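You operate a simulated robot arm through the tools that you are given. There is no shell and no other tool.

Carry out the task below with a simulated robot arm. There is one attempt and no reset: what you move stays moved.

JOB
Put things in order on the top of the white shelf unit. At the end: the clear pickle press (jar) stands where the blue travel cup stood; the blue tea caddy stands where the clear pickle press stood; the blue travel cup is on the blue tray; the orange glass from the top of the white shelf unit stands where the blue tea caddy stood; the clear juice bottle stands where the orange glass stood; whatever was shut is shut again. Leave all else as you found it, and nothing knocked over. Set down upright: travel cup.

It is judged by the outcome, as a careful person would: the job done as asked, and still so three seconds after it is handed in. It fails if anything else is knocked over, pushed out of place, dropped, spilled or broken.

ROBOT AND FRAMES
A 6-joint arm with a two-finger gripper, fixed in place. Base frame: the origin is at the foot of the arm, x ahead of it, y to its left, z up; the work surface is at about z = 0. Readings come in m, degrees, newtons and seconds.
With the tool pointing down near the work surface it reaches from about 0.18 to 0.48 m from the base axis. Its first joint turns from -66.0 to 66.0 degrees. Payload 1.76 kg.
The tool frame sits at the grasp point between the pads (the TCP): z along the fingers, y along the line on which they close. The tips reach 0.029 m beyond it. Largest opening 0.082 m; the body of the gripper starts 0.058 m behind the TCP.
Orientation is told as [roll, pitch, yaw] about the base's x, y, z axes, in that order, counted from this pose: with the fingers straight down and closing along the base's y, the tool's x points along the base's -x, its y along +y and its z along -z.

CONTROLS
- The arm moves only by the tool step_arm. Its argument "deltas" is a list of rows, each a list of 7 numbers: the turn, a rotation vector about the tool's x, y, z in degrees, then the shift along the tool's x, y, z in m, then the gripper command, from -1 (fully open) to 1 (shut), values between in proportion. In form: [[ax, ay, az, dx, dy, dz, gripper], ...]. A call has 1 to 20 rows; each row is the pose to reach, as a shift and turn from the pose commanded when the call began, along the tool's axes at that moment. A row lasts 0.2 s, in which the tool goes at most 0.05 m and 8.6 degrees; a call with a longer step from one row to the next is refused whole, and so is a gripper value outside its range. Where a pose cannot be reached the arm comes as near as it can. A force on the tool above 40 N (or 10 N above the force at the start of the call, whichever is more), or a blocked arm, ends the call early, and 0.2 s more pass. The fingers move at their own pace and stop on an object; they squeeze with about 31 N. The grip force told is the motor's: it shows also when the fingers shut on nothing. Time passes only in rows, and 0.2 s behind the last, so rows that repeat a pose let the fingers close. The reply holds the time, the measured pose of the TCP, the force on the tool along the base axes, the opening and the grip force, in the units named above and with some noise, with the torque about the TCP (base axes, N m) and any sound that the robot's microphone picked up, and new pictures: "show" is both (left out), scene, wrist or none.
- Cameras (640 x 400 px; columns grow to the right, rows downward): "scene" is fixed at [0.0637, 0.3331, 0.4438]; the picture's right is [-0.71, -0.71, 0.00], its down [-0.37, 0.37, -0.85] and it looks along [0.60, -0.60, -0.52] (base axes); focal length 214 px, centre (320, 200). "wrist" rides on the gripper at [0.079, 0.004, -0.09] in the tool frame; the picture's right is [-0.05, 1.00, 0.00], its down [-0.71, -0.04, -0.71] and it looks along [-0.71, -0.04, 0.71] (tool axes); focal length 256 px, centre (320, 200).
- measure_at(camera, pixels): for up to 12 pixels [column, row] of the newest picture of that camera ("zoom" is the newest enlarged one), the place [x, y, z] in the base frame of the surface seen there, good to about 0.002 m, but the place of the scene camera against the robot may be out by one fixed shift of up to 0.018 m in any direction. No time passes.
- zoom(camera, box): a new picture of the part [left, top, right, bottom] of that camera's present view, enlarged. No time passes.
- sign_off(): hands the job in; it is judged then, once.

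Unless the task says otherwise, let go and move clear before handing in.

The tools are called by a JSON object that holds its "method" and its "body". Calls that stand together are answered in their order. step_arm: Moves the arm, as the interface text tells. Its arguments: {"type":"object","properties":{"deltas":{"type":"array","items":{"type":"array","items":{"type":"number"}}},"show":{"type":"string","enum":["both","scene","wrist","none"]}},"required":["deltas"]} The other tools are called the same way: measure_at (camera, pixels) gives the place of the surface under pixels of a picture; zoom (camera, box) takes an enlarged picture of a part of a camera's view; sign_off () hands the job in.

At the start:

```text
t: 0.0
ee_pos: [0.2889, -0.0658, 0.2924]
orientation: [-0.1, -0.1, -0.1]
wrist_force: [-0.2, -0.7, -0.2]
ft_torque: [-0.02, 0.03, 0.02]
width: 0.0816
gripper_force: 0.1
```

scene: 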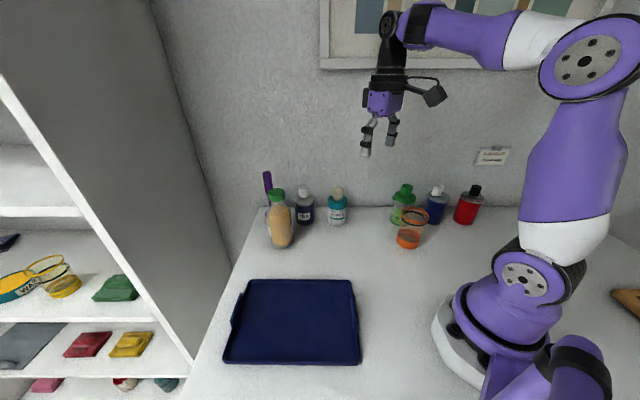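
wrist: 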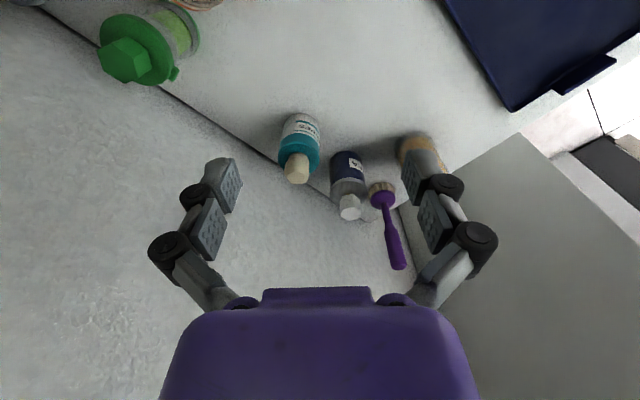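

The first pictures show a row of items along the wall (pixels about 265–480, 190–240), a blue tray at (292, 320), and shelves at the left. I'll zoom in to identify each object before moving.

{"method": "zoom", "body": {"camera": "scene", "box": [230, 150, 390, 260]}}

{"method": "zoom", "body": {"camera": "scene", "box": [360, 150, 520, 260]}}

{"method": "zoom", "body": {"camera": "scene", "box": [0, 200, 220, 400]}}

{"method": "zoom", "body": {"camera": "wrist", "box": [0, 0, 640, 280]}}

```text
3.64 times, centred on (310, 205) of scene
```

zoom: 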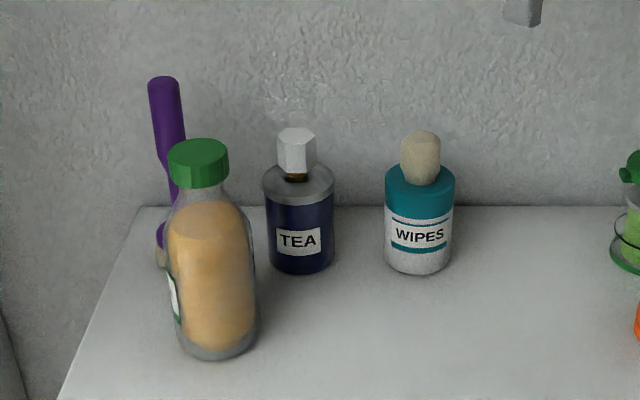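

```text
3.64 times, centred on (440, 205) of scene
```

zoom: 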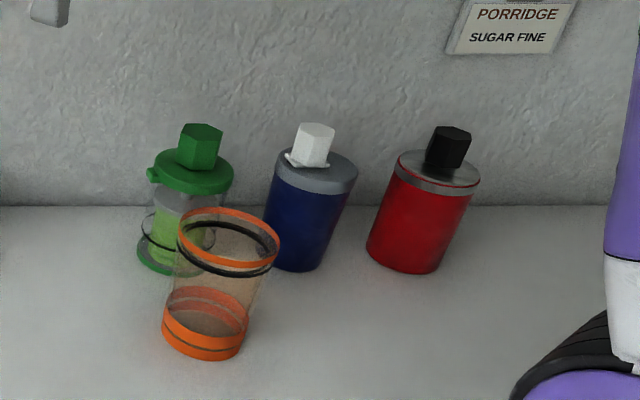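

```text
2.00 times, centred on (110, 300) of scene
```

zoom: 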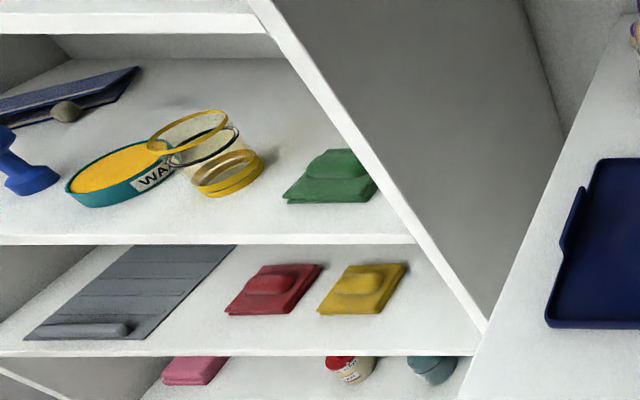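

```text
1.00 times, centred on (320, 140) of wrist (not enlarged: the box is as wide or as high as the picture)
```

zoom: 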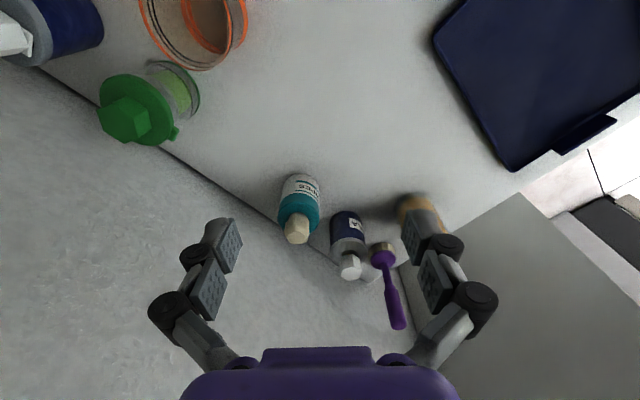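

The objects read as: purple brush, juice bottle (green cap), TEA caddy (white knob), WIPES, pickle press (green lid), orange glass, blue cup with grey lid, red canister. I'll measure their places in both cameras to compare the frames.

{"method": "measure_at", "body": {"camera": "scene", "pixels": [[277, 195], [281, 240], [304, 190], [305, 215], [338, 190], [337, 216], [402, 190], [409, 240], [437, 188], [433, 215], [472, 190], [466, 215]]}}

{"method": "measure_at", "body": {"camera": "wrist", "pixels": [[300, 130], [297, 172], [346, 165], [350, 208], [382, 188], [398, 260], [418, 145], [125, 60], [250, 60], [400, 40], [510, 108], [260, 150]]}}

{"method": "measure_at", "body": {"camera": "scene", "pixels": [[245, 281], [350, 281], [358, 362], [225, 362], [292, 320], [233, 315], [300, 250], [380, 240], [320, 180], [450, 180], [265, 208], [500, 215]]}}

```text
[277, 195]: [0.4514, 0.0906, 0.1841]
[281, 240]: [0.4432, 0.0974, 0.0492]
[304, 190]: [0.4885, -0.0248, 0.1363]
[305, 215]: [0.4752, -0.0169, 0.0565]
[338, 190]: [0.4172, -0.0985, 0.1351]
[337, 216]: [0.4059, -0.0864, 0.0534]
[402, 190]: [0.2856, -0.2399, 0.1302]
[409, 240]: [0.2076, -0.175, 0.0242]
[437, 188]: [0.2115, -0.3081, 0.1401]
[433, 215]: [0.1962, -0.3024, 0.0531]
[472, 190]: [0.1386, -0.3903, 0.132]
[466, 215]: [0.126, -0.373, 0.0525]
```

```text
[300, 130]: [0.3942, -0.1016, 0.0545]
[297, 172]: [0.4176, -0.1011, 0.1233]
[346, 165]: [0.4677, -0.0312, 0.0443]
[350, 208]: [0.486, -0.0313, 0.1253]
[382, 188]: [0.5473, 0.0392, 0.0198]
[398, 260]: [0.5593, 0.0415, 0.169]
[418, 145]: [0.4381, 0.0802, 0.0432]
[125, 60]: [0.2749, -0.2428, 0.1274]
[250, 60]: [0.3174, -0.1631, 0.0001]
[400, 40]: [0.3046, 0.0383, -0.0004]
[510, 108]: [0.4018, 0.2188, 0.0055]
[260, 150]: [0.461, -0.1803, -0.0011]
```

```text
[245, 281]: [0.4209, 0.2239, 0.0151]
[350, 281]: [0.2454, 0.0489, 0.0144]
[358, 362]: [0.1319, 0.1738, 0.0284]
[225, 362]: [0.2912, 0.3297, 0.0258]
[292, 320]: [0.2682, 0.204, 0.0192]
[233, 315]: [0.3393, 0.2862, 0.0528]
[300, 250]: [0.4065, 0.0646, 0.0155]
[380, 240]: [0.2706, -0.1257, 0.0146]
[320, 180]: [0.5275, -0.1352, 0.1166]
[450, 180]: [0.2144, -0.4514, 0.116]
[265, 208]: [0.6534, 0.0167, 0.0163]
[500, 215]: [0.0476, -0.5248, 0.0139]
```

The scene frame reads about 0.015 m high in z compared with the wrist frame, so I'll rely on the wrist camera for placement. No lid is open. Next I'll swing the arm, staying high, to look closely at the blue cup, pickle press and orange glass.

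{"method": "step_arm", "body": {"deltas": [[0, 0, 7, 0.018, -0.017, 0, -1], [0, 0, 14, 0.036, -0.035, 0, -1], [0, 0, 21, 0.055, -0.052, 0, -1], [0, 0, 28, 0.073, -0.07, 0, -1], [0, 0, 35, 0.091, -0.087, 0, -1], [0, 0, 42, 0.11, -0.104, 0, -1], [0, 0, 49, 0.128, -0.122, 0, -1], [0, 0, 55, 0.146, -0.139, 0, -1], [0, 0, 55, 0.146, -0.139, 0, -1]]}}

```text
t: 2.0
ee_pos: [0.1431, -0.206, 0.2917]
orientation: [0.1, -0.1, -55.1]
wrist_force: [0.3, -0.1, 0.2]
ft_torque: [-0.01, -0.02, 0.0]
width: 0.0819
gripper_force: 0.1
```

scene: 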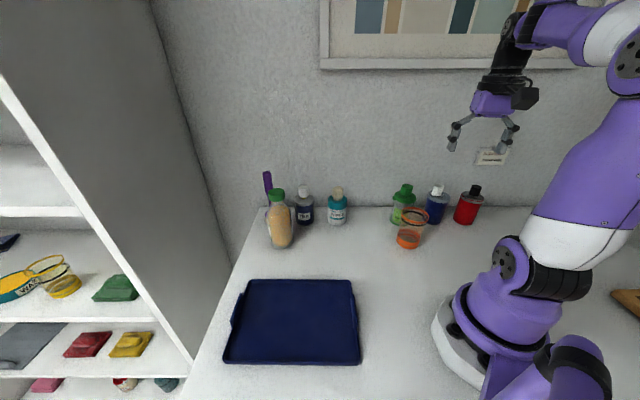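
wrist: 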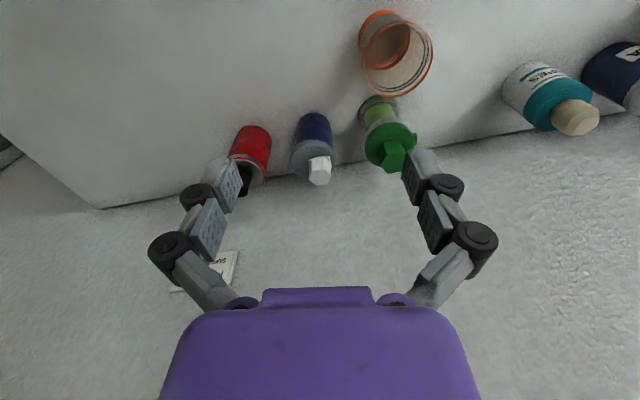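

The view now holds the red canister (250,155), the blue cup (315,150), the pickle press (388,135) and the glass (395,55). I'll zoom and measure them.

{"method": "zoom", "body": {"camera": "wrist", "box": [230, 0, 450, 200]}}

{"method": "measure_at", "body": {"camera": "wrist", "pixels": [[314, 125], [311, 148], [316, 158], [319, 172], [250, 135], [378, 115], [388, 140], [390, 155], [392, 45], [380, 15], [415, 80], [340, 80]]}}

```text
2.00 times, centred on (340, 100) of wrist
```

zoom: 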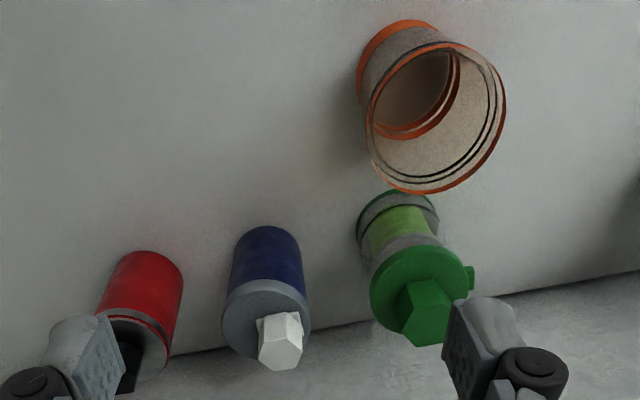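

```text
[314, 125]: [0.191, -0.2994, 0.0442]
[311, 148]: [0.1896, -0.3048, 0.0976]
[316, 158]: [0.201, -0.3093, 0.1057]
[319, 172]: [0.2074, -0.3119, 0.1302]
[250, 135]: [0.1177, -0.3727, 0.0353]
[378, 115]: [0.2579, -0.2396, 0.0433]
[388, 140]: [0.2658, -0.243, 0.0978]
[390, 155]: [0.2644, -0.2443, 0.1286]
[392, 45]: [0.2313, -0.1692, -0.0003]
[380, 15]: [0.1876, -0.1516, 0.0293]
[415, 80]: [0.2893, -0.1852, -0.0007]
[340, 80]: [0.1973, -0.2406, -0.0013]
```

The glass looks empty and open (the measurement passes through to the table), and the cup's white spout sits off-centre. I'll zoom tighter on the cup and press and measure their outlines and top heights.

{"method": "zoom", "body": {"camera": "wrist", "box": [275, 85, 435, 190]}}

{"method": "measure_at", "body": {"camera": "zoom", "pixels": [[160, 350], [180, 350], [170, 330], [70, 300], [150, 300], [230, 300], [100, 335], [150, 120], [95, 180], [210, 180], [160, 285], [110, 290]]}}

{"method": "measure_at", "body": {"camera": "zoom", "pixels": [[460, 320], [480, 300], [450, 280], [365, 240], [400, 200], [520, 200], [400, 230], [555, 220], [420, 60], [345, 100], [500, 80], [440, 120]]}}

```text
3.81 times, centred on (355, 138) of wrist
```

zoom: 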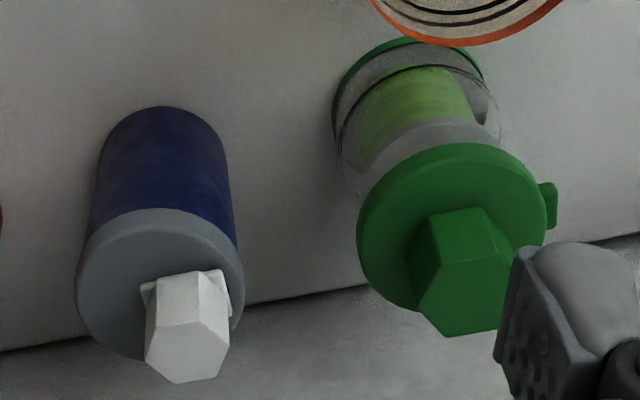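

```text
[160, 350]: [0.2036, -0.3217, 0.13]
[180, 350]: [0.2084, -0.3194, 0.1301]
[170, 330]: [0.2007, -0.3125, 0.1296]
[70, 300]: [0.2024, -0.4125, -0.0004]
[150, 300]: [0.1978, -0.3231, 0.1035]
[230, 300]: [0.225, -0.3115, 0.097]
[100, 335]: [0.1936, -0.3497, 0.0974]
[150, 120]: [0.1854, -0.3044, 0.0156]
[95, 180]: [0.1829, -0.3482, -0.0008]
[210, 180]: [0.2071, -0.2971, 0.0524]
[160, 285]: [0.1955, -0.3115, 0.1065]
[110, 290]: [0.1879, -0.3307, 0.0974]
```

```text
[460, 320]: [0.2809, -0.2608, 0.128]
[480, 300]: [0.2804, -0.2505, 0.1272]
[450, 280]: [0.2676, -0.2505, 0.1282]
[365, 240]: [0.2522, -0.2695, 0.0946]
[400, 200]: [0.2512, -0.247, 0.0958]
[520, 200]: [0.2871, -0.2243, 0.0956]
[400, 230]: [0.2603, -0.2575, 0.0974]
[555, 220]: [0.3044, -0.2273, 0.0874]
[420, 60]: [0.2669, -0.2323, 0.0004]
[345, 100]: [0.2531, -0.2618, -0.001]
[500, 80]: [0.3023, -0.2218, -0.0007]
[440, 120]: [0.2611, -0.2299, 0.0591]
```

The lid top of the cup reads 0.097 m and its spout 0.130 m; the press lid is 0.096 m with its knob at 0.128 m. I plan to grip the bodies below the lids with a tilted gripper, so I'll tilt 45° behind the cup for a level view of it.

{"method": "step_arm", "body": {"deltas": [[0.17, -6.43, 0.41, -0.0084, -0.0022, 0.0131, -1], [0.34, -12.86, 0.81, -0.0168, -0.0045, 0.0262, -1], [0.51, -19.3, 1.22, -0.0252, -0.0067, 0.0393, -1], [0.67, -25.7, 1.62, -0.0335, -0.009, 0.0524, -1], [0.84, -32.1, 2.03, -0.0419, -0.0112, 0.0655, -1], [1.01, -38.6, 2.43, -0.0503, -0.0135, 0.0786, -1], [1.18, -45, 2.84, -0.0587, -0.0157, 0.0917, -1], [1.18, -45, 2.84, -0.0587, -0.0157, 0.0917, -1]]}}

```text
t: 3.8
ee_pos: [0.1632, -0.2614, 0.1996]
orientation: [0.1, -45.1, -58.0]
wrist_force: [0.0, 0.3, 0.7]
ft_torque: [0.01, -0.03, 0.0]
width: 0.0819
gripper_force: 0.1
```

scene: 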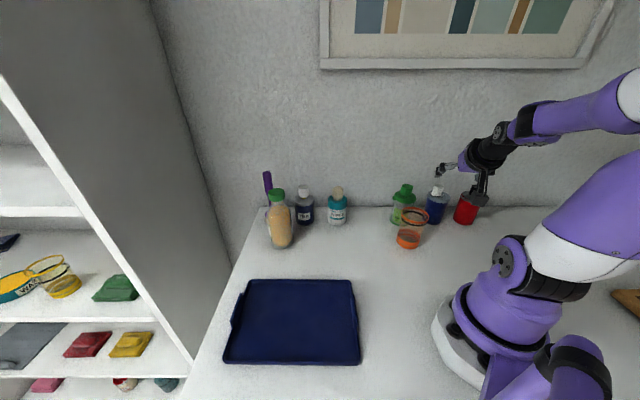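
wrist: 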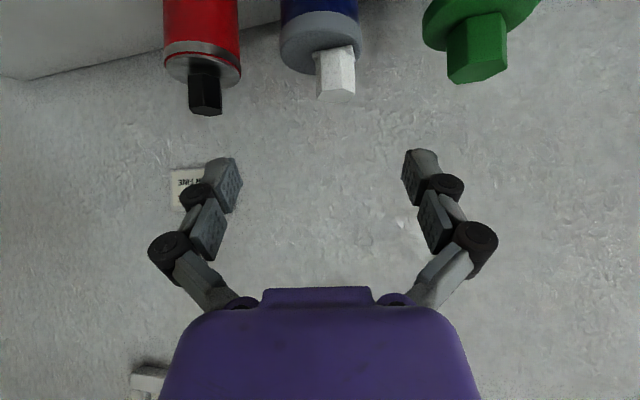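

The tilt was reached and the cup (321, 40) sits laterally centred between the fingers. I'll drop straight down about 7 cm to see its body level.

{"method": "step_arm", "body": {"deltas": [[0, 0, 0, 0.0132, 0, 0.0132, -1], [0, 0, 0, 0.0264, 0, 0.0264, -1], [0, 0, 0, 0.0396, 0, 0.0396, -1], [0, 0, 0, 0.0527, 0, 0.0527, -1], [0, 0, 0, 0.0527, 0, 0.0527, -1]]}}

```text
t: 5.0
ee_pos: [0.1674, -0.2664, 0.1261]
orientation: [0.1, -45.0, -58.0]
wrist_force: [0.3, -0.1, 1.0]
ft_torque: [-0.05, -0.02, 0.01]
width: 0.0822
gripper_force: 0.0
out of reach, approached as far as the arm can: row 4, 5
```

scene: 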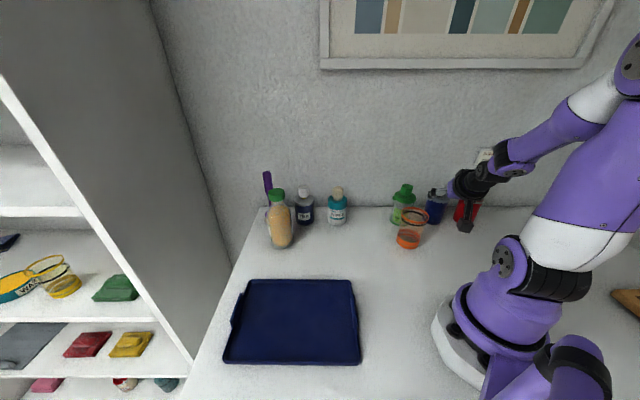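
wrist: 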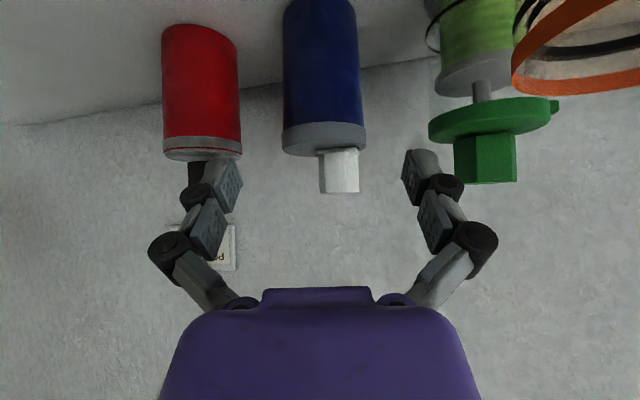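

The arm stopped just short (0.126 m high, joint limit near the base at 45°), so I'll use less tilt for close objects. This level view shows the cup body (320, 60) and the press's inner plate under its lid; I'll measure them.

{"method": "zoom", "body": {"camera": "wrist", "box": [260, 0, 580, 200]}}

{"method": "measure_at", "body": {"camera": "wrist", "pixels": [[285, 60], [320, 60], [355, 60], [288, 110], [323, 110], [358, 110], [325, 140], [285, 140], [364, 140], [340, 175], [340, 190], [200, 80]]}}

{"method": "measure_at", "body": {"camera": "wrist", "pixels": [[470, 40], [450, 40], [497, 40], [470, 80], [484, 92], [435, 125], [490, 125], [545, 110], [485, 160], [480, 182], [200, 145], [436, 45]]}}

```text
2.00 times, centred on (420, 100) of wrist
```

zoom: 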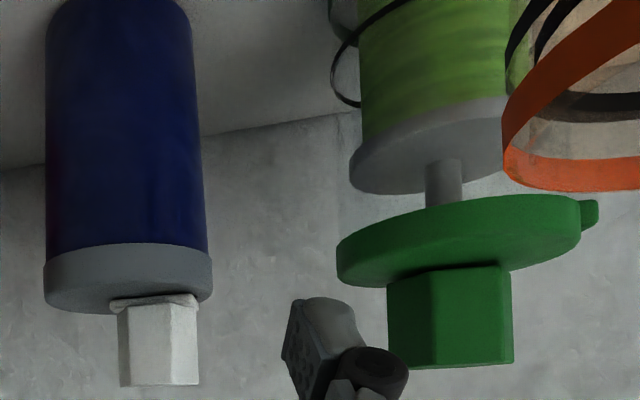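

```text
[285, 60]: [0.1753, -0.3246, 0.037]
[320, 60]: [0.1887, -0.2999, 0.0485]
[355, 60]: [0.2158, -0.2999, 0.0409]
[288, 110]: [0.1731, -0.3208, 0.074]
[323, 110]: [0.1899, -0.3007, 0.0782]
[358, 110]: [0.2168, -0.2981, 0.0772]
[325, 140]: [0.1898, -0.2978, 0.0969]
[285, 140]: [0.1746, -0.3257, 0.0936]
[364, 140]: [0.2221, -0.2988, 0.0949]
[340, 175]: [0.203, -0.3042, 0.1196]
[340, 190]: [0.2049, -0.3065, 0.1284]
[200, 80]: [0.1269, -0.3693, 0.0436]
```

```text
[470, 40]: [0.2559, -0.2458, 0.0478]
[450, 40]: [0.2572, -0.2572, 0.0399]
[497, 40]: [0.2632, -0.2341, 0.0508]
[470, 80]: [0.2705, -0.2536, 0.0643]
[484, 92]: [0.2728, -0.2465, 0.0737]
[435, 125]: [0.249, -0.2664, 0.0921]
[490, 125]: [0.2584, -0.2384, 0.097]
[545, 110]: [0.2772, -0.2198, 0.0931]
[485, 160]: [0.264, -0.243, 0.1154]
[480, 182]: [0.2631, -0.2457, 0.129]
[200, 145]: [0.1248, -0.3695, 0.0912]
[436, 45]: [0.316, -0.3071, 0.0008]
```

Combining views, the cup's centre is about (0.204, −0.323) with radius 0.028, and the press's is (0.275, −0.250) with radius 0.031. I'll go to a 30° tilt behind the cup, narrow the gripper to about 7 cm and check alignment.

{"method": "step_arm", "body": {"deltas": [[0, 5, 0, -0.008, 0.0006, 0.0044, -0.75], [0, 10, 0, -0.016, 0.0012, 0.0089, -0.75], [0, 15, 0, -0.0241, 0.0018, 0.0133, -0.75], [0, 15, 0, -0.0241, 0.0018, 0.0133, -0.75]]}}

```text
t: 6.0
ee_pos: [0.1821, -0.2888, 0.1348]
orientation: [0.1, -29.9, -58.0]
wrist_force: [0.5, 0.6, 0.2]
ft_torque: [0.02, -0.01, 0.0]
width: 0.0717
gripper_force: 0.1
```

scene: 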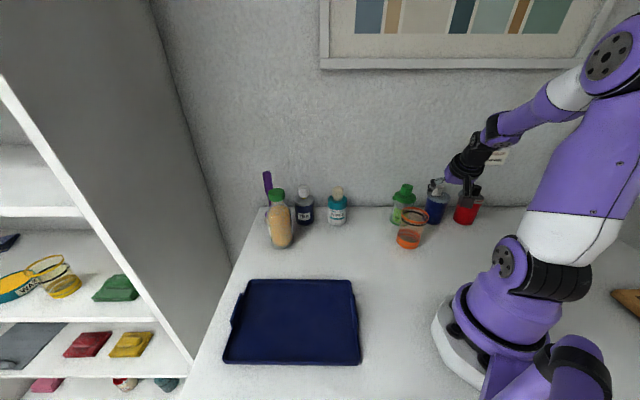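
wrist: 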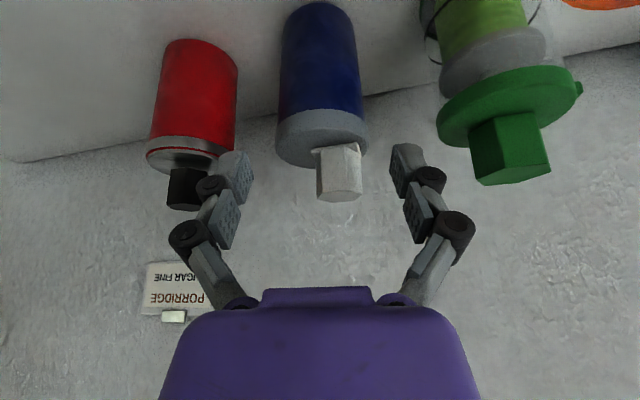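

Readings show the tool at azimuth −57.8° with 7.2 cm opening, in line with the cup (320, 90). I'll advance along the finger axis about 9 cm to straddle the cup body below its lid.

{"method": "step_arm", "body": {"deltas": [[0, 0, 0, 0.002, 0, 0.015, -0.75], [0, 0, 0, 0.0047, 0, 0.03, -0.75], [0, 0, 0, 0.0047, 0, 0.045, -0.75], [0, 0, 0, 0.0047, 0, 0.06, -0.75], [0, 0, 0, 0.0047, 0, 0.075, -0.75], [0, 0, 0, 0.0047, 0, 0.0894, -0.75], [0, 0, 0, 0.0047, 0, 0.0894, -0.75]]}}

```text
t: 7.6
ee_pos: [0.2038, -0.3214, 0.0548]
orientation: [0.1, -30.3, -58.0]
wrist_force: [-1.5, 2.1, 6.6]
ft_torque: [0.02, -0.14, 0.03]
width: 0.0716
gripper_force: 0.0
```

scene: 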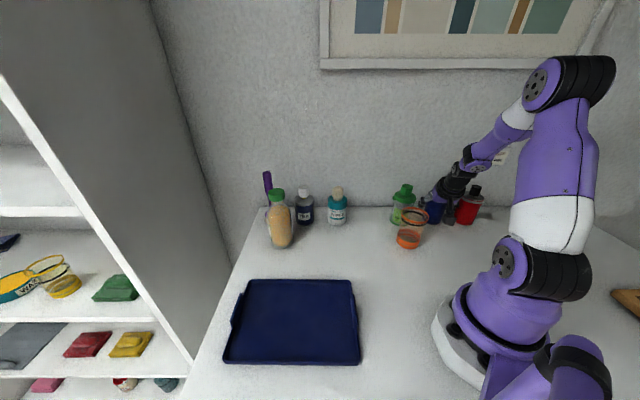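
wrist: 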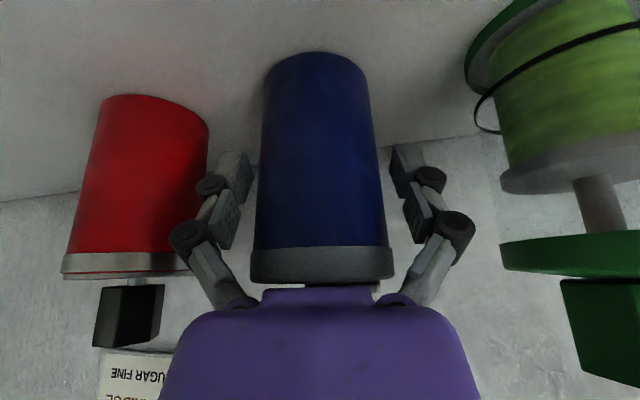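

The cup is straddled but the tool feels about 7 N, so the palm is touching the lid or spout near (320, 285). I'll back off 6 mm along the axis and recheck the force.

{"method": "step_arm", "body": {"deltas": [[0, 0, 0, 0, 0, -0.003, -0.75], [0, 0, 0, 0, 0, -0.006, -0.75], [0, 0, 0, 0, 0, -0.006, -0.75]]}}

{"method": "zoom", "body": {"camera": "wrist", "box": [160, 130, 480, 330]}}

{"method": "zoom", "body": {"camera": "scene", "box": [380, 150, 520, 250]}}

```text
t: 8.4
ee_pos: [0.202, -0.3187, 0.0615]
orientation: [0.1, -30.1, -58.0]
wrist_force: [-0.5, -0.9, -0.6]
ft_torque: [0.02, 0.0, -0.02]
width: 0.0719
gripper_force: 0.1
```

scene: 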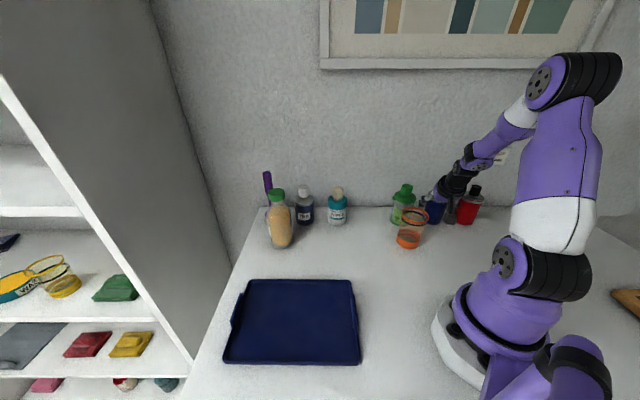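
wrist: 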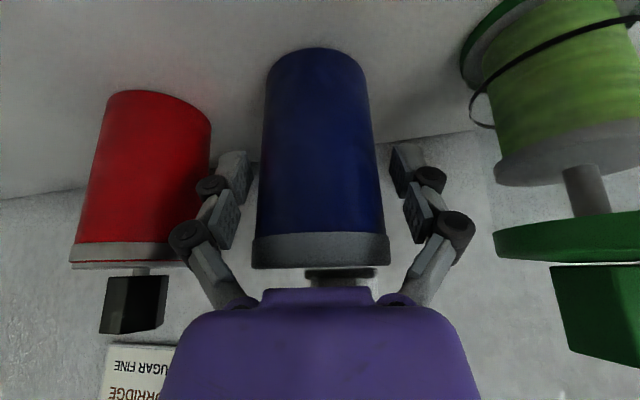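

```text
2.00 times, centred on (320, 230) of wrist
```

zoom: 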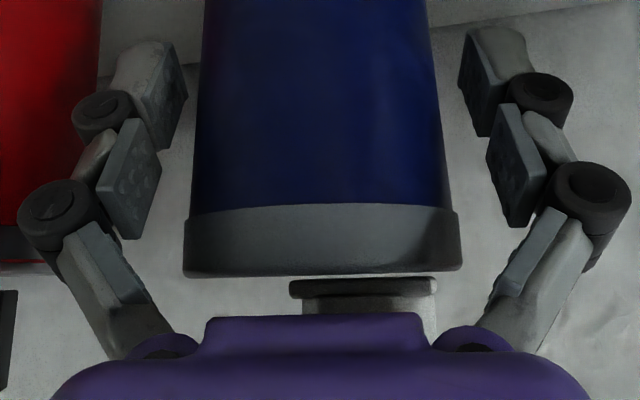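

```text
4.00 times, centred on (450, 200) of scene
```

zoom: 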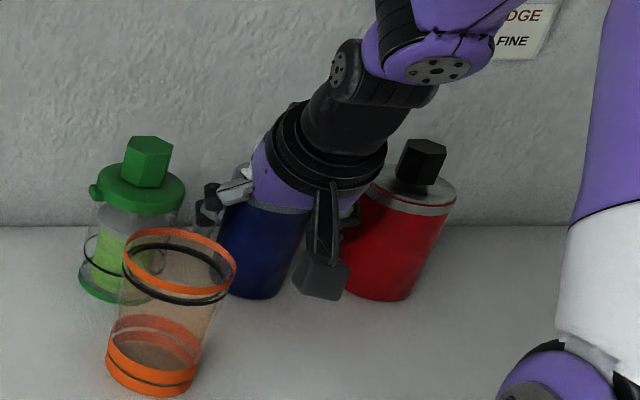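

The force is back to zero with the palm just clear of the spout. I'll measure the cup's front and sides again to confirm that it did not shift.

{"method": "measure_at", "body": {"camera": "wrist", "pixels": [[318, 150], [270, 150], [368, 150], [318, 200], [262, 200], [376, 200], [320, 245], [320, 90], [150, 170], [530, 100], [318, 60], [320, 275]]}}

```text
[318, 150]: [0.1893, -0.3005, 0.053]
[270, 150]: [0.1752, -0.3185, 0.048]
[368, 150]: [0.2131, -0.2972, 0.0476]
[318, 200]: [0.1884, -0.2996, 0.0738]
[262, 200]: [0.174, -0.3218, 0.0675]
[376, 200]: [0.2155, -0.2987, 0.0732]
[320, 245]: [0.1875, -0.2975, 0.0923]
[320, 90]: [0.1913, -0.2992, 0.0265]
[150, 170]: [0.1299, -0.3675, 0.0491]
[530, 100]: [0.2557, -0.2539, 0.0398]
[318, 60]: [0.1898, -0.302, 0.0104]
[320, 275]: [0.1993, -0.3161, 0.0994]
```

The cup's front is still at (0.189, −0.300), so it hasn't moved, and the pads sit on the blue body below the lid. I'll close the gripper here.

{"method": "step_arm", "body": {"deltas": [[0, 0, 0, 0, 0, 0, 0], [0, 0, 0, 0, 0, 0, 1], [0, 0, 0, 0, 0, 0, 1], [0, 0, 0, 0, 0, 0, 1]]}}

```text
t: 9.4
ee_pos: [0.2022, -0.3194, 0.0612]
orientation: [0.1, -30.2, -58.0]
wrist_force: [-1.0, 2.5, 14.6]
ft_torque: [-0.02, -0.07, 0.0]
width: 0.0558
gripper_force: 30.8
```

scene: 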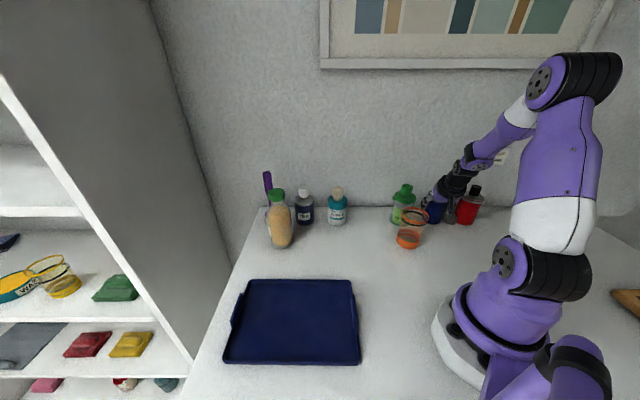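
wrist: 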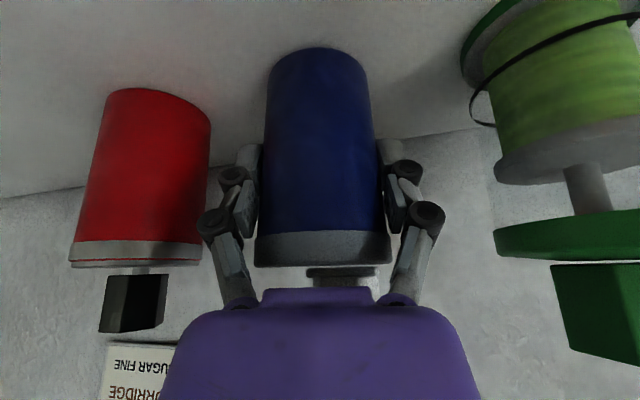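

The fingers hold the cup body at 5.6 cm width with 31 N. I'll lift it straight up, then draw back a little to clear the others.

{"method": "step_arm", "body": {"deltas": [[0, 0, 0, -0.005, 0, -0.0086, 1], [0, 0, 0, -0.0151, 0, -0.0259, 1], [0, 0, 0, -0.0302, 0, -0.0518, 1], [0, 0, 0, -0.0478, 0, -0.0821, 1], [0, 0, 0, -0.0568, 0, -0.1173, 1], [0, 0, 0, -0.0623, 0, -0.1547, 1], [0, 0, 0, -0.0653, 0, -0.1876, 1], [0, 0, 0, -0.0653, 0, -0.1876, 1]]}}

```text
t: 11.2
ee_pos: [0.1802, -0.2884, 0.2552]
orientation: [0.1, -30.1, -58.0]
wrist_force: [0.4, 0.0, -0.9]
ft_torque: [-0.02, 0.0, -0.02]
width: 0.0555
gripper_force: 31.6
```

scene: 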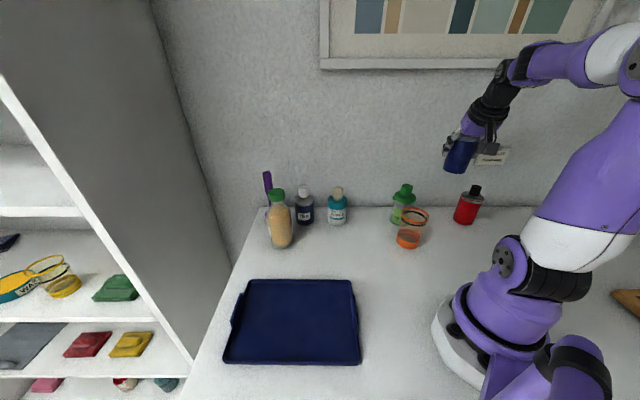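
wrist: 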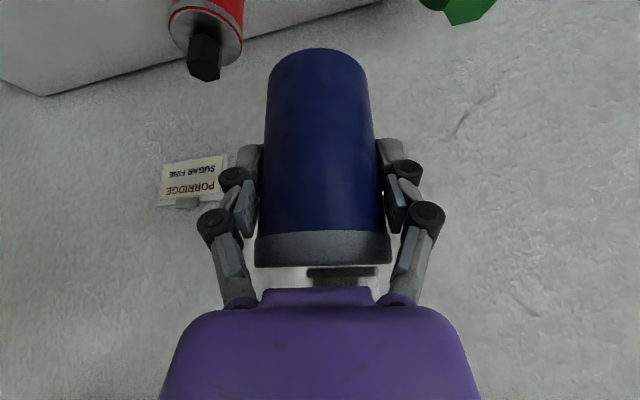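

The cup is held upright (weight about 0.9 N) and its bottom is near 0.19 m, above everything on the path. I'll swing it in an arc at constant height toward the tray (azimuth 36°).

{"method": "step_arm", "body": {"deltas": [[-3.93, 0, -6.78, 0.007, 0.0457, -0.0041, 1], [-7.86, 0, -13.55, 0.0151, 0.0905, -0.0087, 1], [-11.79, 0, -20.33, 0.0284, 0.1336, -0.0164, 1], [-15.71, 0, -27.1, 0.0465, 0.1742, -0.027, 1], [-19.64, 0, -33.88, 0.0695, 0.2116, -0.0403, 1], [-23.57, 0, -40.66, 0.0964, 0.245, -0.0559, 1], [-27.5, 0, -47.43, 0.1272, 0.2739, -0.0738, 1], [-31.43, 0, -54.21, 0.1611, 0.2976, -0.0934, 1], [-35.36, 0, -60.98, 0.1974, 0.3158, -0.1144, 1], [-39.28, 0, -67.76, 0.2355, 0.3281, -0.1366, 1], [-43.21, 0, -74.54, 0.2747, 0.3342, -0.1593, 1], [-47.14, 0, -81.31, 0.3143, 0.3342, -0.1822, 1], [-47.14, 0, -81.31, 0.3143, 0.3342, -0.1822, 1]]}}

```text
t: 14.0
ee_pos: [0.271, 0.1992, 0.2555]
orientation: [0.0, -30.1, 36.1]
wrist_force: [-0.7, 0.5, -1.6]
ft_torque: [-0.01, 0.03, 0.05]
width: 0.0555
gripper_force: 30.8
```

scene: 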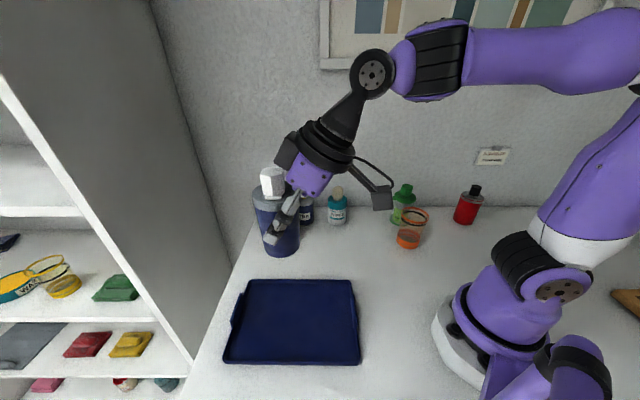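
wrist: 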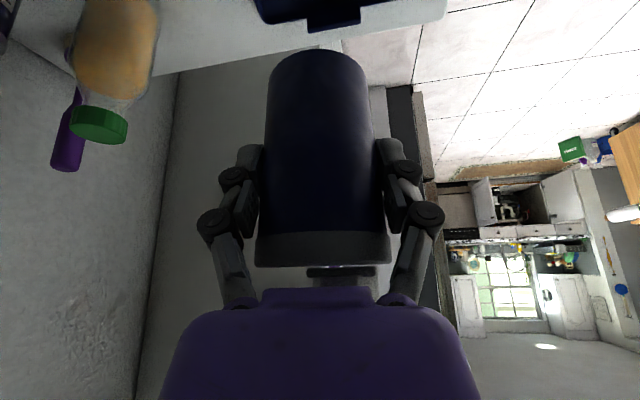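

The arm is now over the tray with the cup still upright. I'll measure the tray's far edge in the wrist view (pixels near 320, 15) and the tray in the scene to fix where to set down.

{"method": "measure_at", "body": {"camera": "wrist", "pixels": [[262, 15], [300, 5], [335, 25], [380, 3], [420, 15], [200, 30], [120, 30], [100, 120]]}}

{"method": "measure_at", "body": {"camera": "scene", "pixels": [[248, 282], [348, 282], [357, 360], [228, 360], [292, 325], [255, 300], [340, 300], [300, 345], [235, 310], [400, 300], [385, 195], [265, 215]]}}

{"method": "zoom", "body": {"camera": "scene", "box": [200, 260, 400, 385]}}

```text
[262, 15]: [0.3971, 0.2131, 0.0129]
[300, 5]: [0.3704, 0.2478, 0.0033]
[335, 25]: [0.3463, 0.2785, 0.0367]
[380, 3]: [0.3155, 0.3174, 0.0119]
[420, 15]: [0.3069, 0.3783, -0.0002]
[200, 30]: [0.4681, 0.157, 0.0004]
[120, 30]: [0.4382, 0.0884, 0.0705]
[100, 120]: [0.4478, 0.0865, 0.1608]
```

```text
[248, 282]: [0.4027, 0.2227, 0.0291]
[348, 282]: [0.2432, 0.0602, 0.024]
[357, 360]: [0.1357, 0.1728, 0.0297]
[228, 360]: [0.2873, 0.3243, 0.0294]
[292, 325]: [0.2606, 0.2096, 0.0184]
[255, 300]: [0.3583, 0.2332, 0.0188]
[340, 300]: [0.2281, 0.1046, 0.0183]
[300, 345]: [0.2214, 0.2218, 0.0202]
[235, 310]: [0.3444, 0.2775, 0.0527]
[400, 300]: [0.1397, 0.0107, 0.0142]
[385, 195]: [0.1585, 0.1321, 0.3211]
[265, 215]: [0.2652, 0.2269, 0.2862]
```

```text
3.20 times, centred on (300, 322) of scene
```

zoom: 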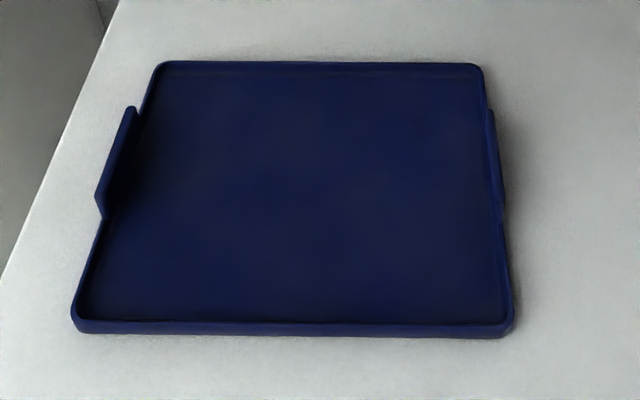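

The tray handle reads (0.346, 0.279, 0.037) in the wrist view against 0.053 high in the scene, so the scene offset is almost purely +0.016 m in z. The tray centre is about (0.267, 0.195) with its floor near 0.003, and I'll lower the cup there.

{"method": "step_arm", "body": {"deltas": [[0, 0, 0, 0.0211, 0, 0.0283, 1], [0, 0, 0, 0.042, 0, 0.0566, 1], [0, 0, 0, 0.0596, 0, 0.0868, 1], [0, 0, 0, 0.0771, 0, 0.1171, 1], [0, 0, 0, 0.0896, 0, 0.1387, 1], [0, 0, 0, 0.0972, 0, 0.1517, 1], [0, 0, 0, 0.1007, 0, 0.1578, 1], [0, 0, 0, 0.1007, 0, 0.1578, 1]]}}

```text
t: 15.8
ee_pos: [0.2666, 0.1923, 0.0701]
orientation: [0.0, -30.2, 36.0]
wrist_force: [0.3, -0.7, -2.4]
ft_torque: [0.02, 0.01, -0.04]
width: 0.0556
gripper_force: 31.1
```

scene: 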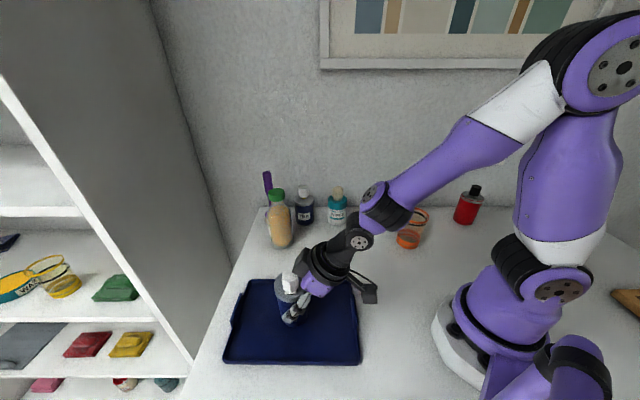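
wrist: 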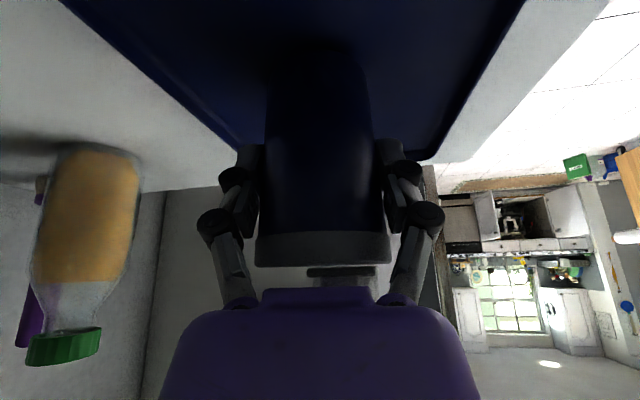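

The cup hangs just above the tray centre (TCP 0.070 m). I'll lower it the last few millimetres and watch for contact force.

{"method": "step_arm", "body": {"deltas": [[0, 0, 0, 0.001, 0, 0.0017, 1], [0, 0, 0, 0.002, 0, 0.0035, 1], [0, 0, 0, 0.0028, 0, 0.0048, 1], [0, 0, 0, 0.0028, 0, 0.0048, 1]], "show": "wrist"}}

```text
t: 16.8
ee_pos: [0.2674, 0.1931, 0.0653]
orientation: [0.0, -30.5, 36.1]
wrist_force: [-2.2, 1.2, 23.4]
ft_torque: [0.21, -0.1, 0.06]
width: 0.0559
gripper_force: 30.9
```

wrist: 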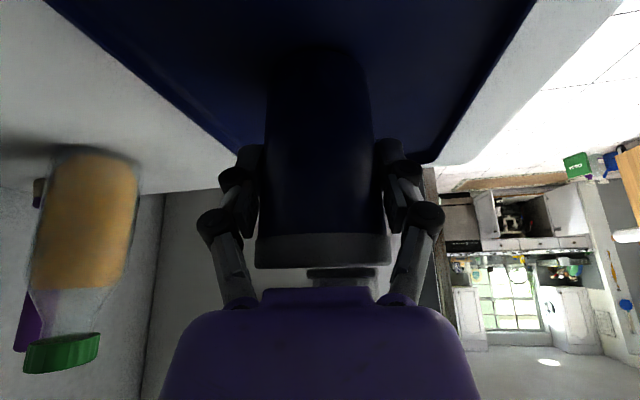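

Contact with the tray shows as 23 N upward. I'll ease up 2 mm, open the fingers and retreat along the finger axis.

{"method": "step_arm", "body": {"deltas": [[0, 0, 0, -0.0009, 0, -0.0015, 1], [0, 0, 0, -0.0009, 0, -0.0015, 0], [0, 0, 0, -0.0009, 0, -0.0015, -0.75], [0, 0, 0, -0.0009, 0, -0.0015, -0.75], [0, 0, 0, -0.0009, 0, -0.016, -0.75], [0, 0, 0, -0.0009, 0, -0.04, -0.75], [0, 0, 0, -0.0009, 0, -0.07, -0.75], [0, 0, 0, -0.0009, 0, -0.11, -0.75], [0, 0, 0, -0.0009, 0, -0.15, -0.75], [0, 0, 0, -0.0009, 0, -0.15, -0.75]]}}

```text
t: 19.0
ee_pos: [0.2072, 0.1489, 0.1918]
orientation: [0.1, -30.1, 36.1]
wrist_force: [-0.4, 0.1, 0.0]
ft_torque: [0.01, 0.03, 0.01]
width: 0.0718
gripper_force: 0.1
```

scene: 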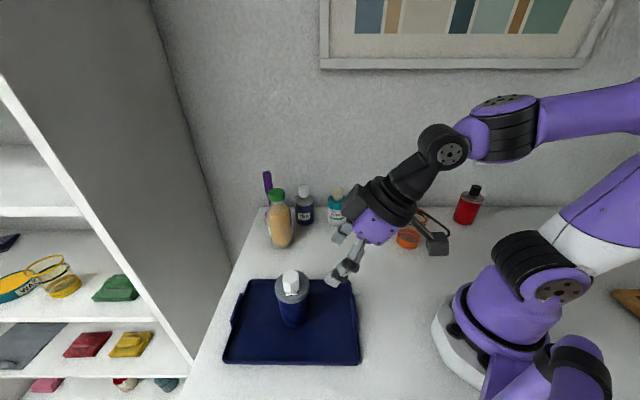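
wrist: 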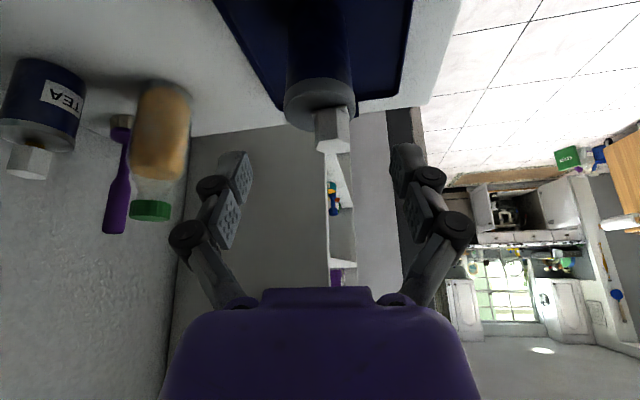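

The cup stands upright on the tray and the fingers are free. Next I'll swing back to azimuth −42° at about 0.22 m height to look at the pickle press.

{"method": "step_arm", "body": {"deltas": [[3.57, 0, 6.16, -0.0031, -0.0321, -0.0011, -1], [7.14, 0, 12.32, -0.0027, -0.0648, -0.0043, -1], [10.71, 0, 18.48, 0.0015, -0.0974, -0.0098, -1], [14.28, 0, 24.64, 0.0092, -0.1294, -0.0171, -1], [17.85, 0, 30.79, 0.0205, -0.1604, -0.0267, -1], [21.42, 0, 36.95, 0.0353, -0.1897, -0.0382, -1], [24.99, 0, 43.11, 0.0534, -0.2168, -0.0517, -1], [28.57, 0, 49.27, 0.0746, -0.2412, -0.0669, -1], [32.14, 0, 55.43, 0.0988, -0.2624, -0.0838, -1], [35.71, 0, 61.59, 0.1253, -0.2801, -0.1022, -1], [39.28, 0, 67.75, 0.1541, -0.2938, -0.1219, -1], [39.28, 0, 67.75, 0.1541, -0.2938, -0.1219, -1]]}}

```text
t: 21.6
ee_pos: [0.2222, -0.203, 0.22]
orientation: [0.0, -30.1, -42.4]
wrist_force: [-0.1, 0.0, 0.0]
ft_torque: [0.01, 0.05, 0.02]
width: 0.0821
gripper_force: 0.1
```

scene: 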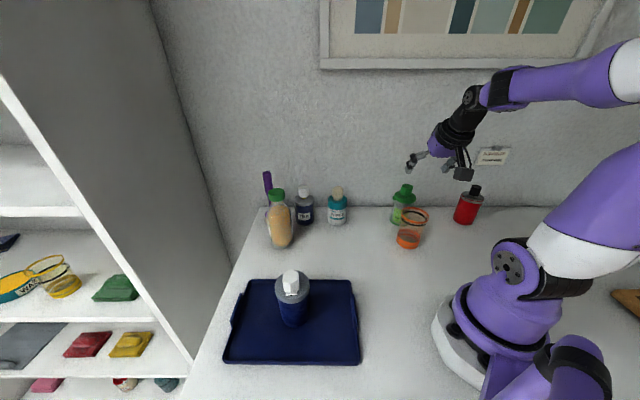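
wrist: 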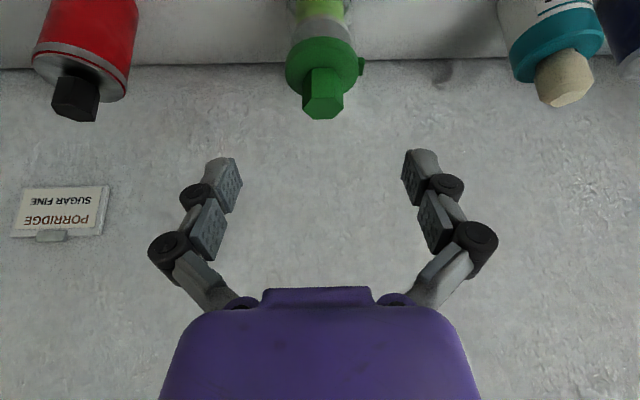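

The press is centred ahead at (320, 60). I'll zoom in on its lid and body.

{"method": "zoom", "body": {"camera": "wrist", "box": [240, 0, 400, 130]}}

{"method": "measure_at", "body": {"camera": "wrist", "pixels": [[290, 65], [320, 45], [320, 60], [355, 65], [323, 90], [323, 110], [361, 67], [320, 25], [301, 30], [348, 30], [320, 3], [300, 95]]}}

```text
3.08 times, centred on (320, 65) of wrist
```

zoom: 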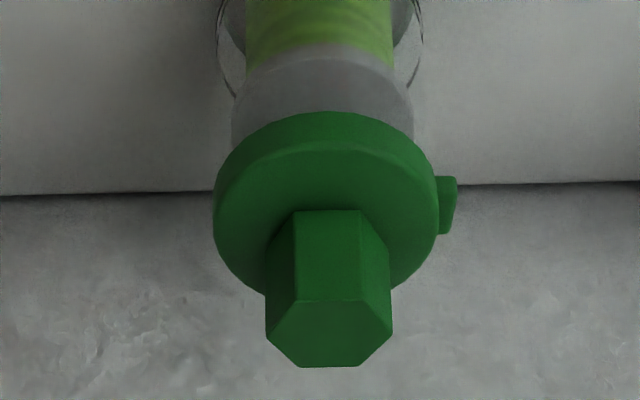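

```text
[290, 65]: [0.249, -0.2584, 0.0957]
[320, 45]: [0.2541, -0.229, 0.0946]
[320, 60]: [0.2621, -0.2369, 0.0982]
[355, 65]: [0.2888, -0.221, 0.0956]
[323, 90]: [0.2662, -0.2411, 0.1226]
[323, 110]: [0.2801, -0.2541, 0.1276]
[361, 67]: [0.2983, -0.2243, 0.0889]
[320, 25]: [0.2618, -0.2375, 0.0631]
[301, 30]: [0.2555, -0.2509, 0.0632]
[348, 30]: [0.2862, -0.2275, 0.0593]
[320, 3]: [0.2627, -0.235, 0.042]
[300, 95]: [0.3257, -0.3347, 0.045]
```

The lid circle fits centre (0.276, −0.249), radius 0.031, with a small tab on its right. The orange glass stands directly in the approach line where the camera would pass, so I'll measure the glass's place and height before choosing a different approach yaw.

{"method": "zoom", "body": {"camera": "scene", "box": [370, 170, 450, 260]}}

{"method": "measure_at", "body": {"camera": "scene", "pixels": [[400.5, 214], [428, 217], [413, 223], [415, 210], [399, 238], [418, 241], [407, 246], [409, 236], [402, 186], [404, 193], [394, 197], [414, 197]]}}

```text
4.44 times, centred on (410, 215) of scene
```

zoom: 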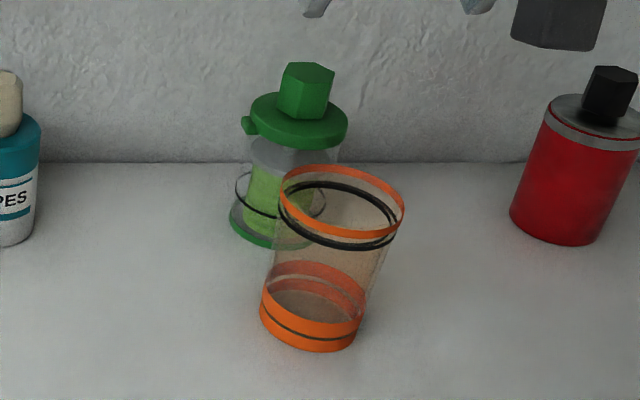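

```text
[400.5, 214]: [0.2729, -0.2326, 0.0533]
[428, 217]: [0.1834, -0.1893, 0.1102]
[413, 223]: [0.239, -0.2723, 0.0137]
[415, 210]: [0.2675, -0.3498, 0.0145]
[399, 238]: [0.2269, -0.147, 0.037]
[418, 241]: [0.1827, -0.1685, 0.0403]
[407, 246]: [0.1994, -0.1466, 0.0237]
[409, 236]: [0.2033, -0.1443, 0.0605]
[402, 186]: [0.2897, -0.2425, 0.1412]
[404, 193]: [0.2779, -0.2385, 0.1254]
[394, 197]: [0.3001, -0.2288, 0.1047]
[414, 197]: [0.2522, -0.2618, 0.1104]
```

The glass centre is about (0.209, −0.172) with its rim at about 0.097 m. I'll approach the press with the tool yawed to −12°, which keeps the camera and fingers clear of the glass, and go first to a pose above and behind it.

{"method": "step_arm", "body": {"deltas": [[-3.81, 0, -6.58, -0.0045, -0.0068, 0.0026, -0.9], [-7.63, 0, -13.15, -0.009, -0.0135, 0.0052, -0.9], [-11.44, 0, -19.73, -0.0134, -0.0203, 0.0078, -0.9], [-15.25, 0, -26.3, -0.0179, -0.027, 0.0104, -0.9], [-15.25, 0, -26.3, 0.001, -0.027, 0.043, -0.9], [-15.25, 0, -26.3, 0.001, -0.027, 0.043, -0.9]]}}

```text
t: 23.0
ee_pos: [0.2301, -0.2319, 0.1834]
orientation: [-0.1, -30.2, -11.8]
wrist_force: [0.5, 0.2, -0.5]
ft_torque: [0.01, 0.02, -0.02]
width: 0.0779
gripper_force: 0.0
out of reach, approached as far as the arm can: row 4, 5, 6
```

scene: 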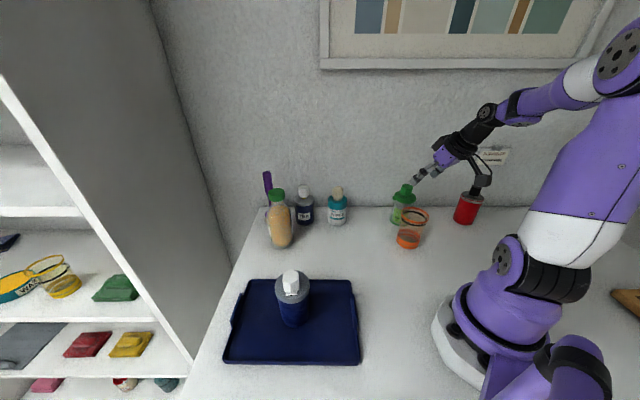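
wrist: 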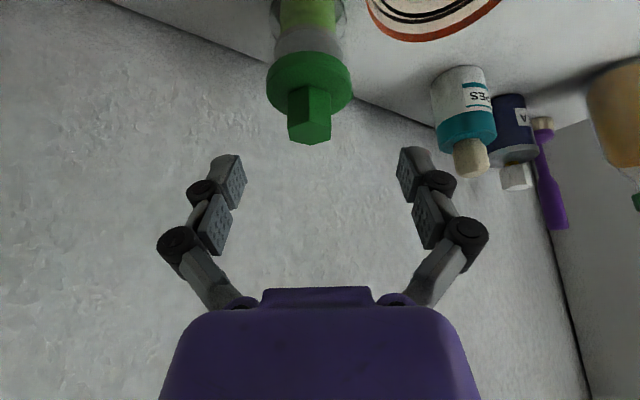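

The arm hit a first-joint limit slightly short, at (0.230, −0.232, 0.183), but the grasp pose itself should be reachable. I'll remeasure the press lid from this view before descending.

{"method": "measure_at", "body": {"camera": "wrist", "pixels": [[270, 80], [310, 62], [347, 80], [310, 75], [345, 95], [310, 105], [310, 130], [290, 40], [330, 40], [280, 95], [420, 30], [370, 15]]}}

{"method": "zoom", "body": {"camera": "wrist", "box": [230, 0, 390, 150]}}

```text
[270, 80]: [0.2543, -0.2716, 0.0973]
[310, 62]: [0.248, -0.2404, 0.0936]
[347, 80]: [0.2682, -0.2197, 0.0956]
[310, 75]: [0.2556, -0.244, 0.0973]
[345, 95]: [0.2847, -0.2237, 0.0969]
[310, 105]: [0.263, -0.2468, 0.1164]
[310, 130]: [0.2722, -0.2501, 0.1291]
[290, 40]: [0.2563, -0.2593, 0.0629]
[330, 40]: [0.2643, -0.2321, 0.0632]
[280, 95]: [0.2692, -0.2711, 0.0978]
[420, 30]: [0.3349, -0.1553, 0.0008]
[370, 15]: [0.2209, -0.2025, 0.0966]
```

```text
2.67 times, centred on (310, 75) of wrist
```

zoom: 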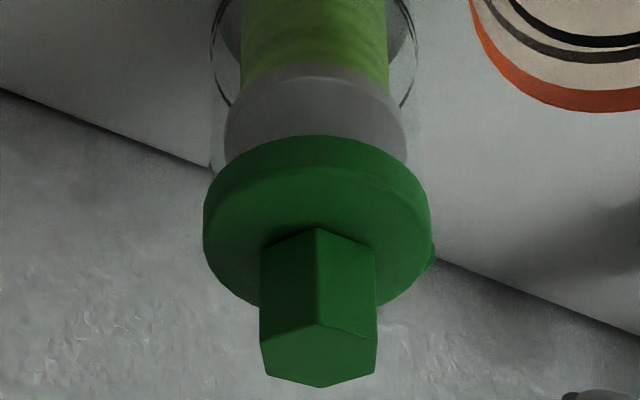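

This view puts the press at about (0.277, −0.2495) with the glass rim at (0.221, −0.203, 0.097), so there's room. I'll shift 8 mm sideways and descend most of the way, then check.

{"method": "step_arm", "body": {"deltas": [[0, 0, 0, 0.004, -0.0077, 0.015, -0.9], [0, 0, 0, 0.0097, -0.0077, 0.0406, -0.9], [0, 0, 0, 0.0146, -0.0077, 0.0668, -0.9], [0, 0, 0, 0.0194, -0.0077, 0.0929, -0.9], [0, 0, 0, 0.0194, -0.0077, 0.0929, -0.9]]}}

```text
t: 24.2
ee_pos: [0.2573, -0.2467, 0.0929]
orientation: [0.0, -30.1, -11.9]
wrist_force: [-0.3, -0.3, -0.9]
ft_torque: [0.02, -0.02, -0.01]
width: 0.078
gripper_force: 0.0
```

scene: 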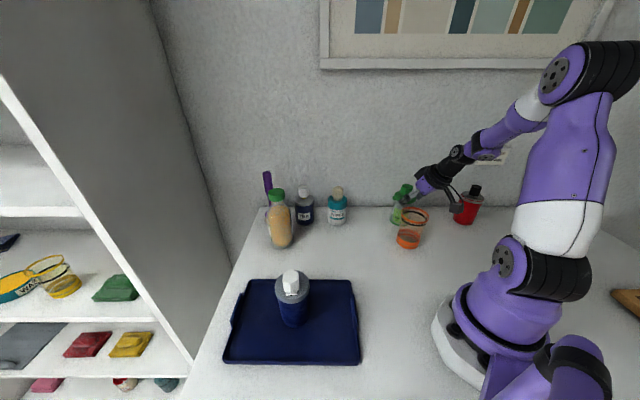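
wrist: 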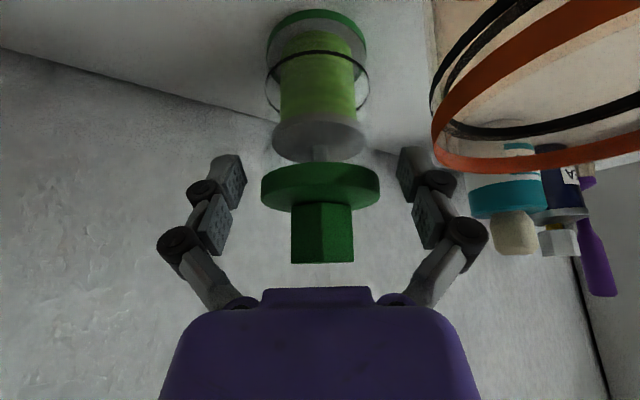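

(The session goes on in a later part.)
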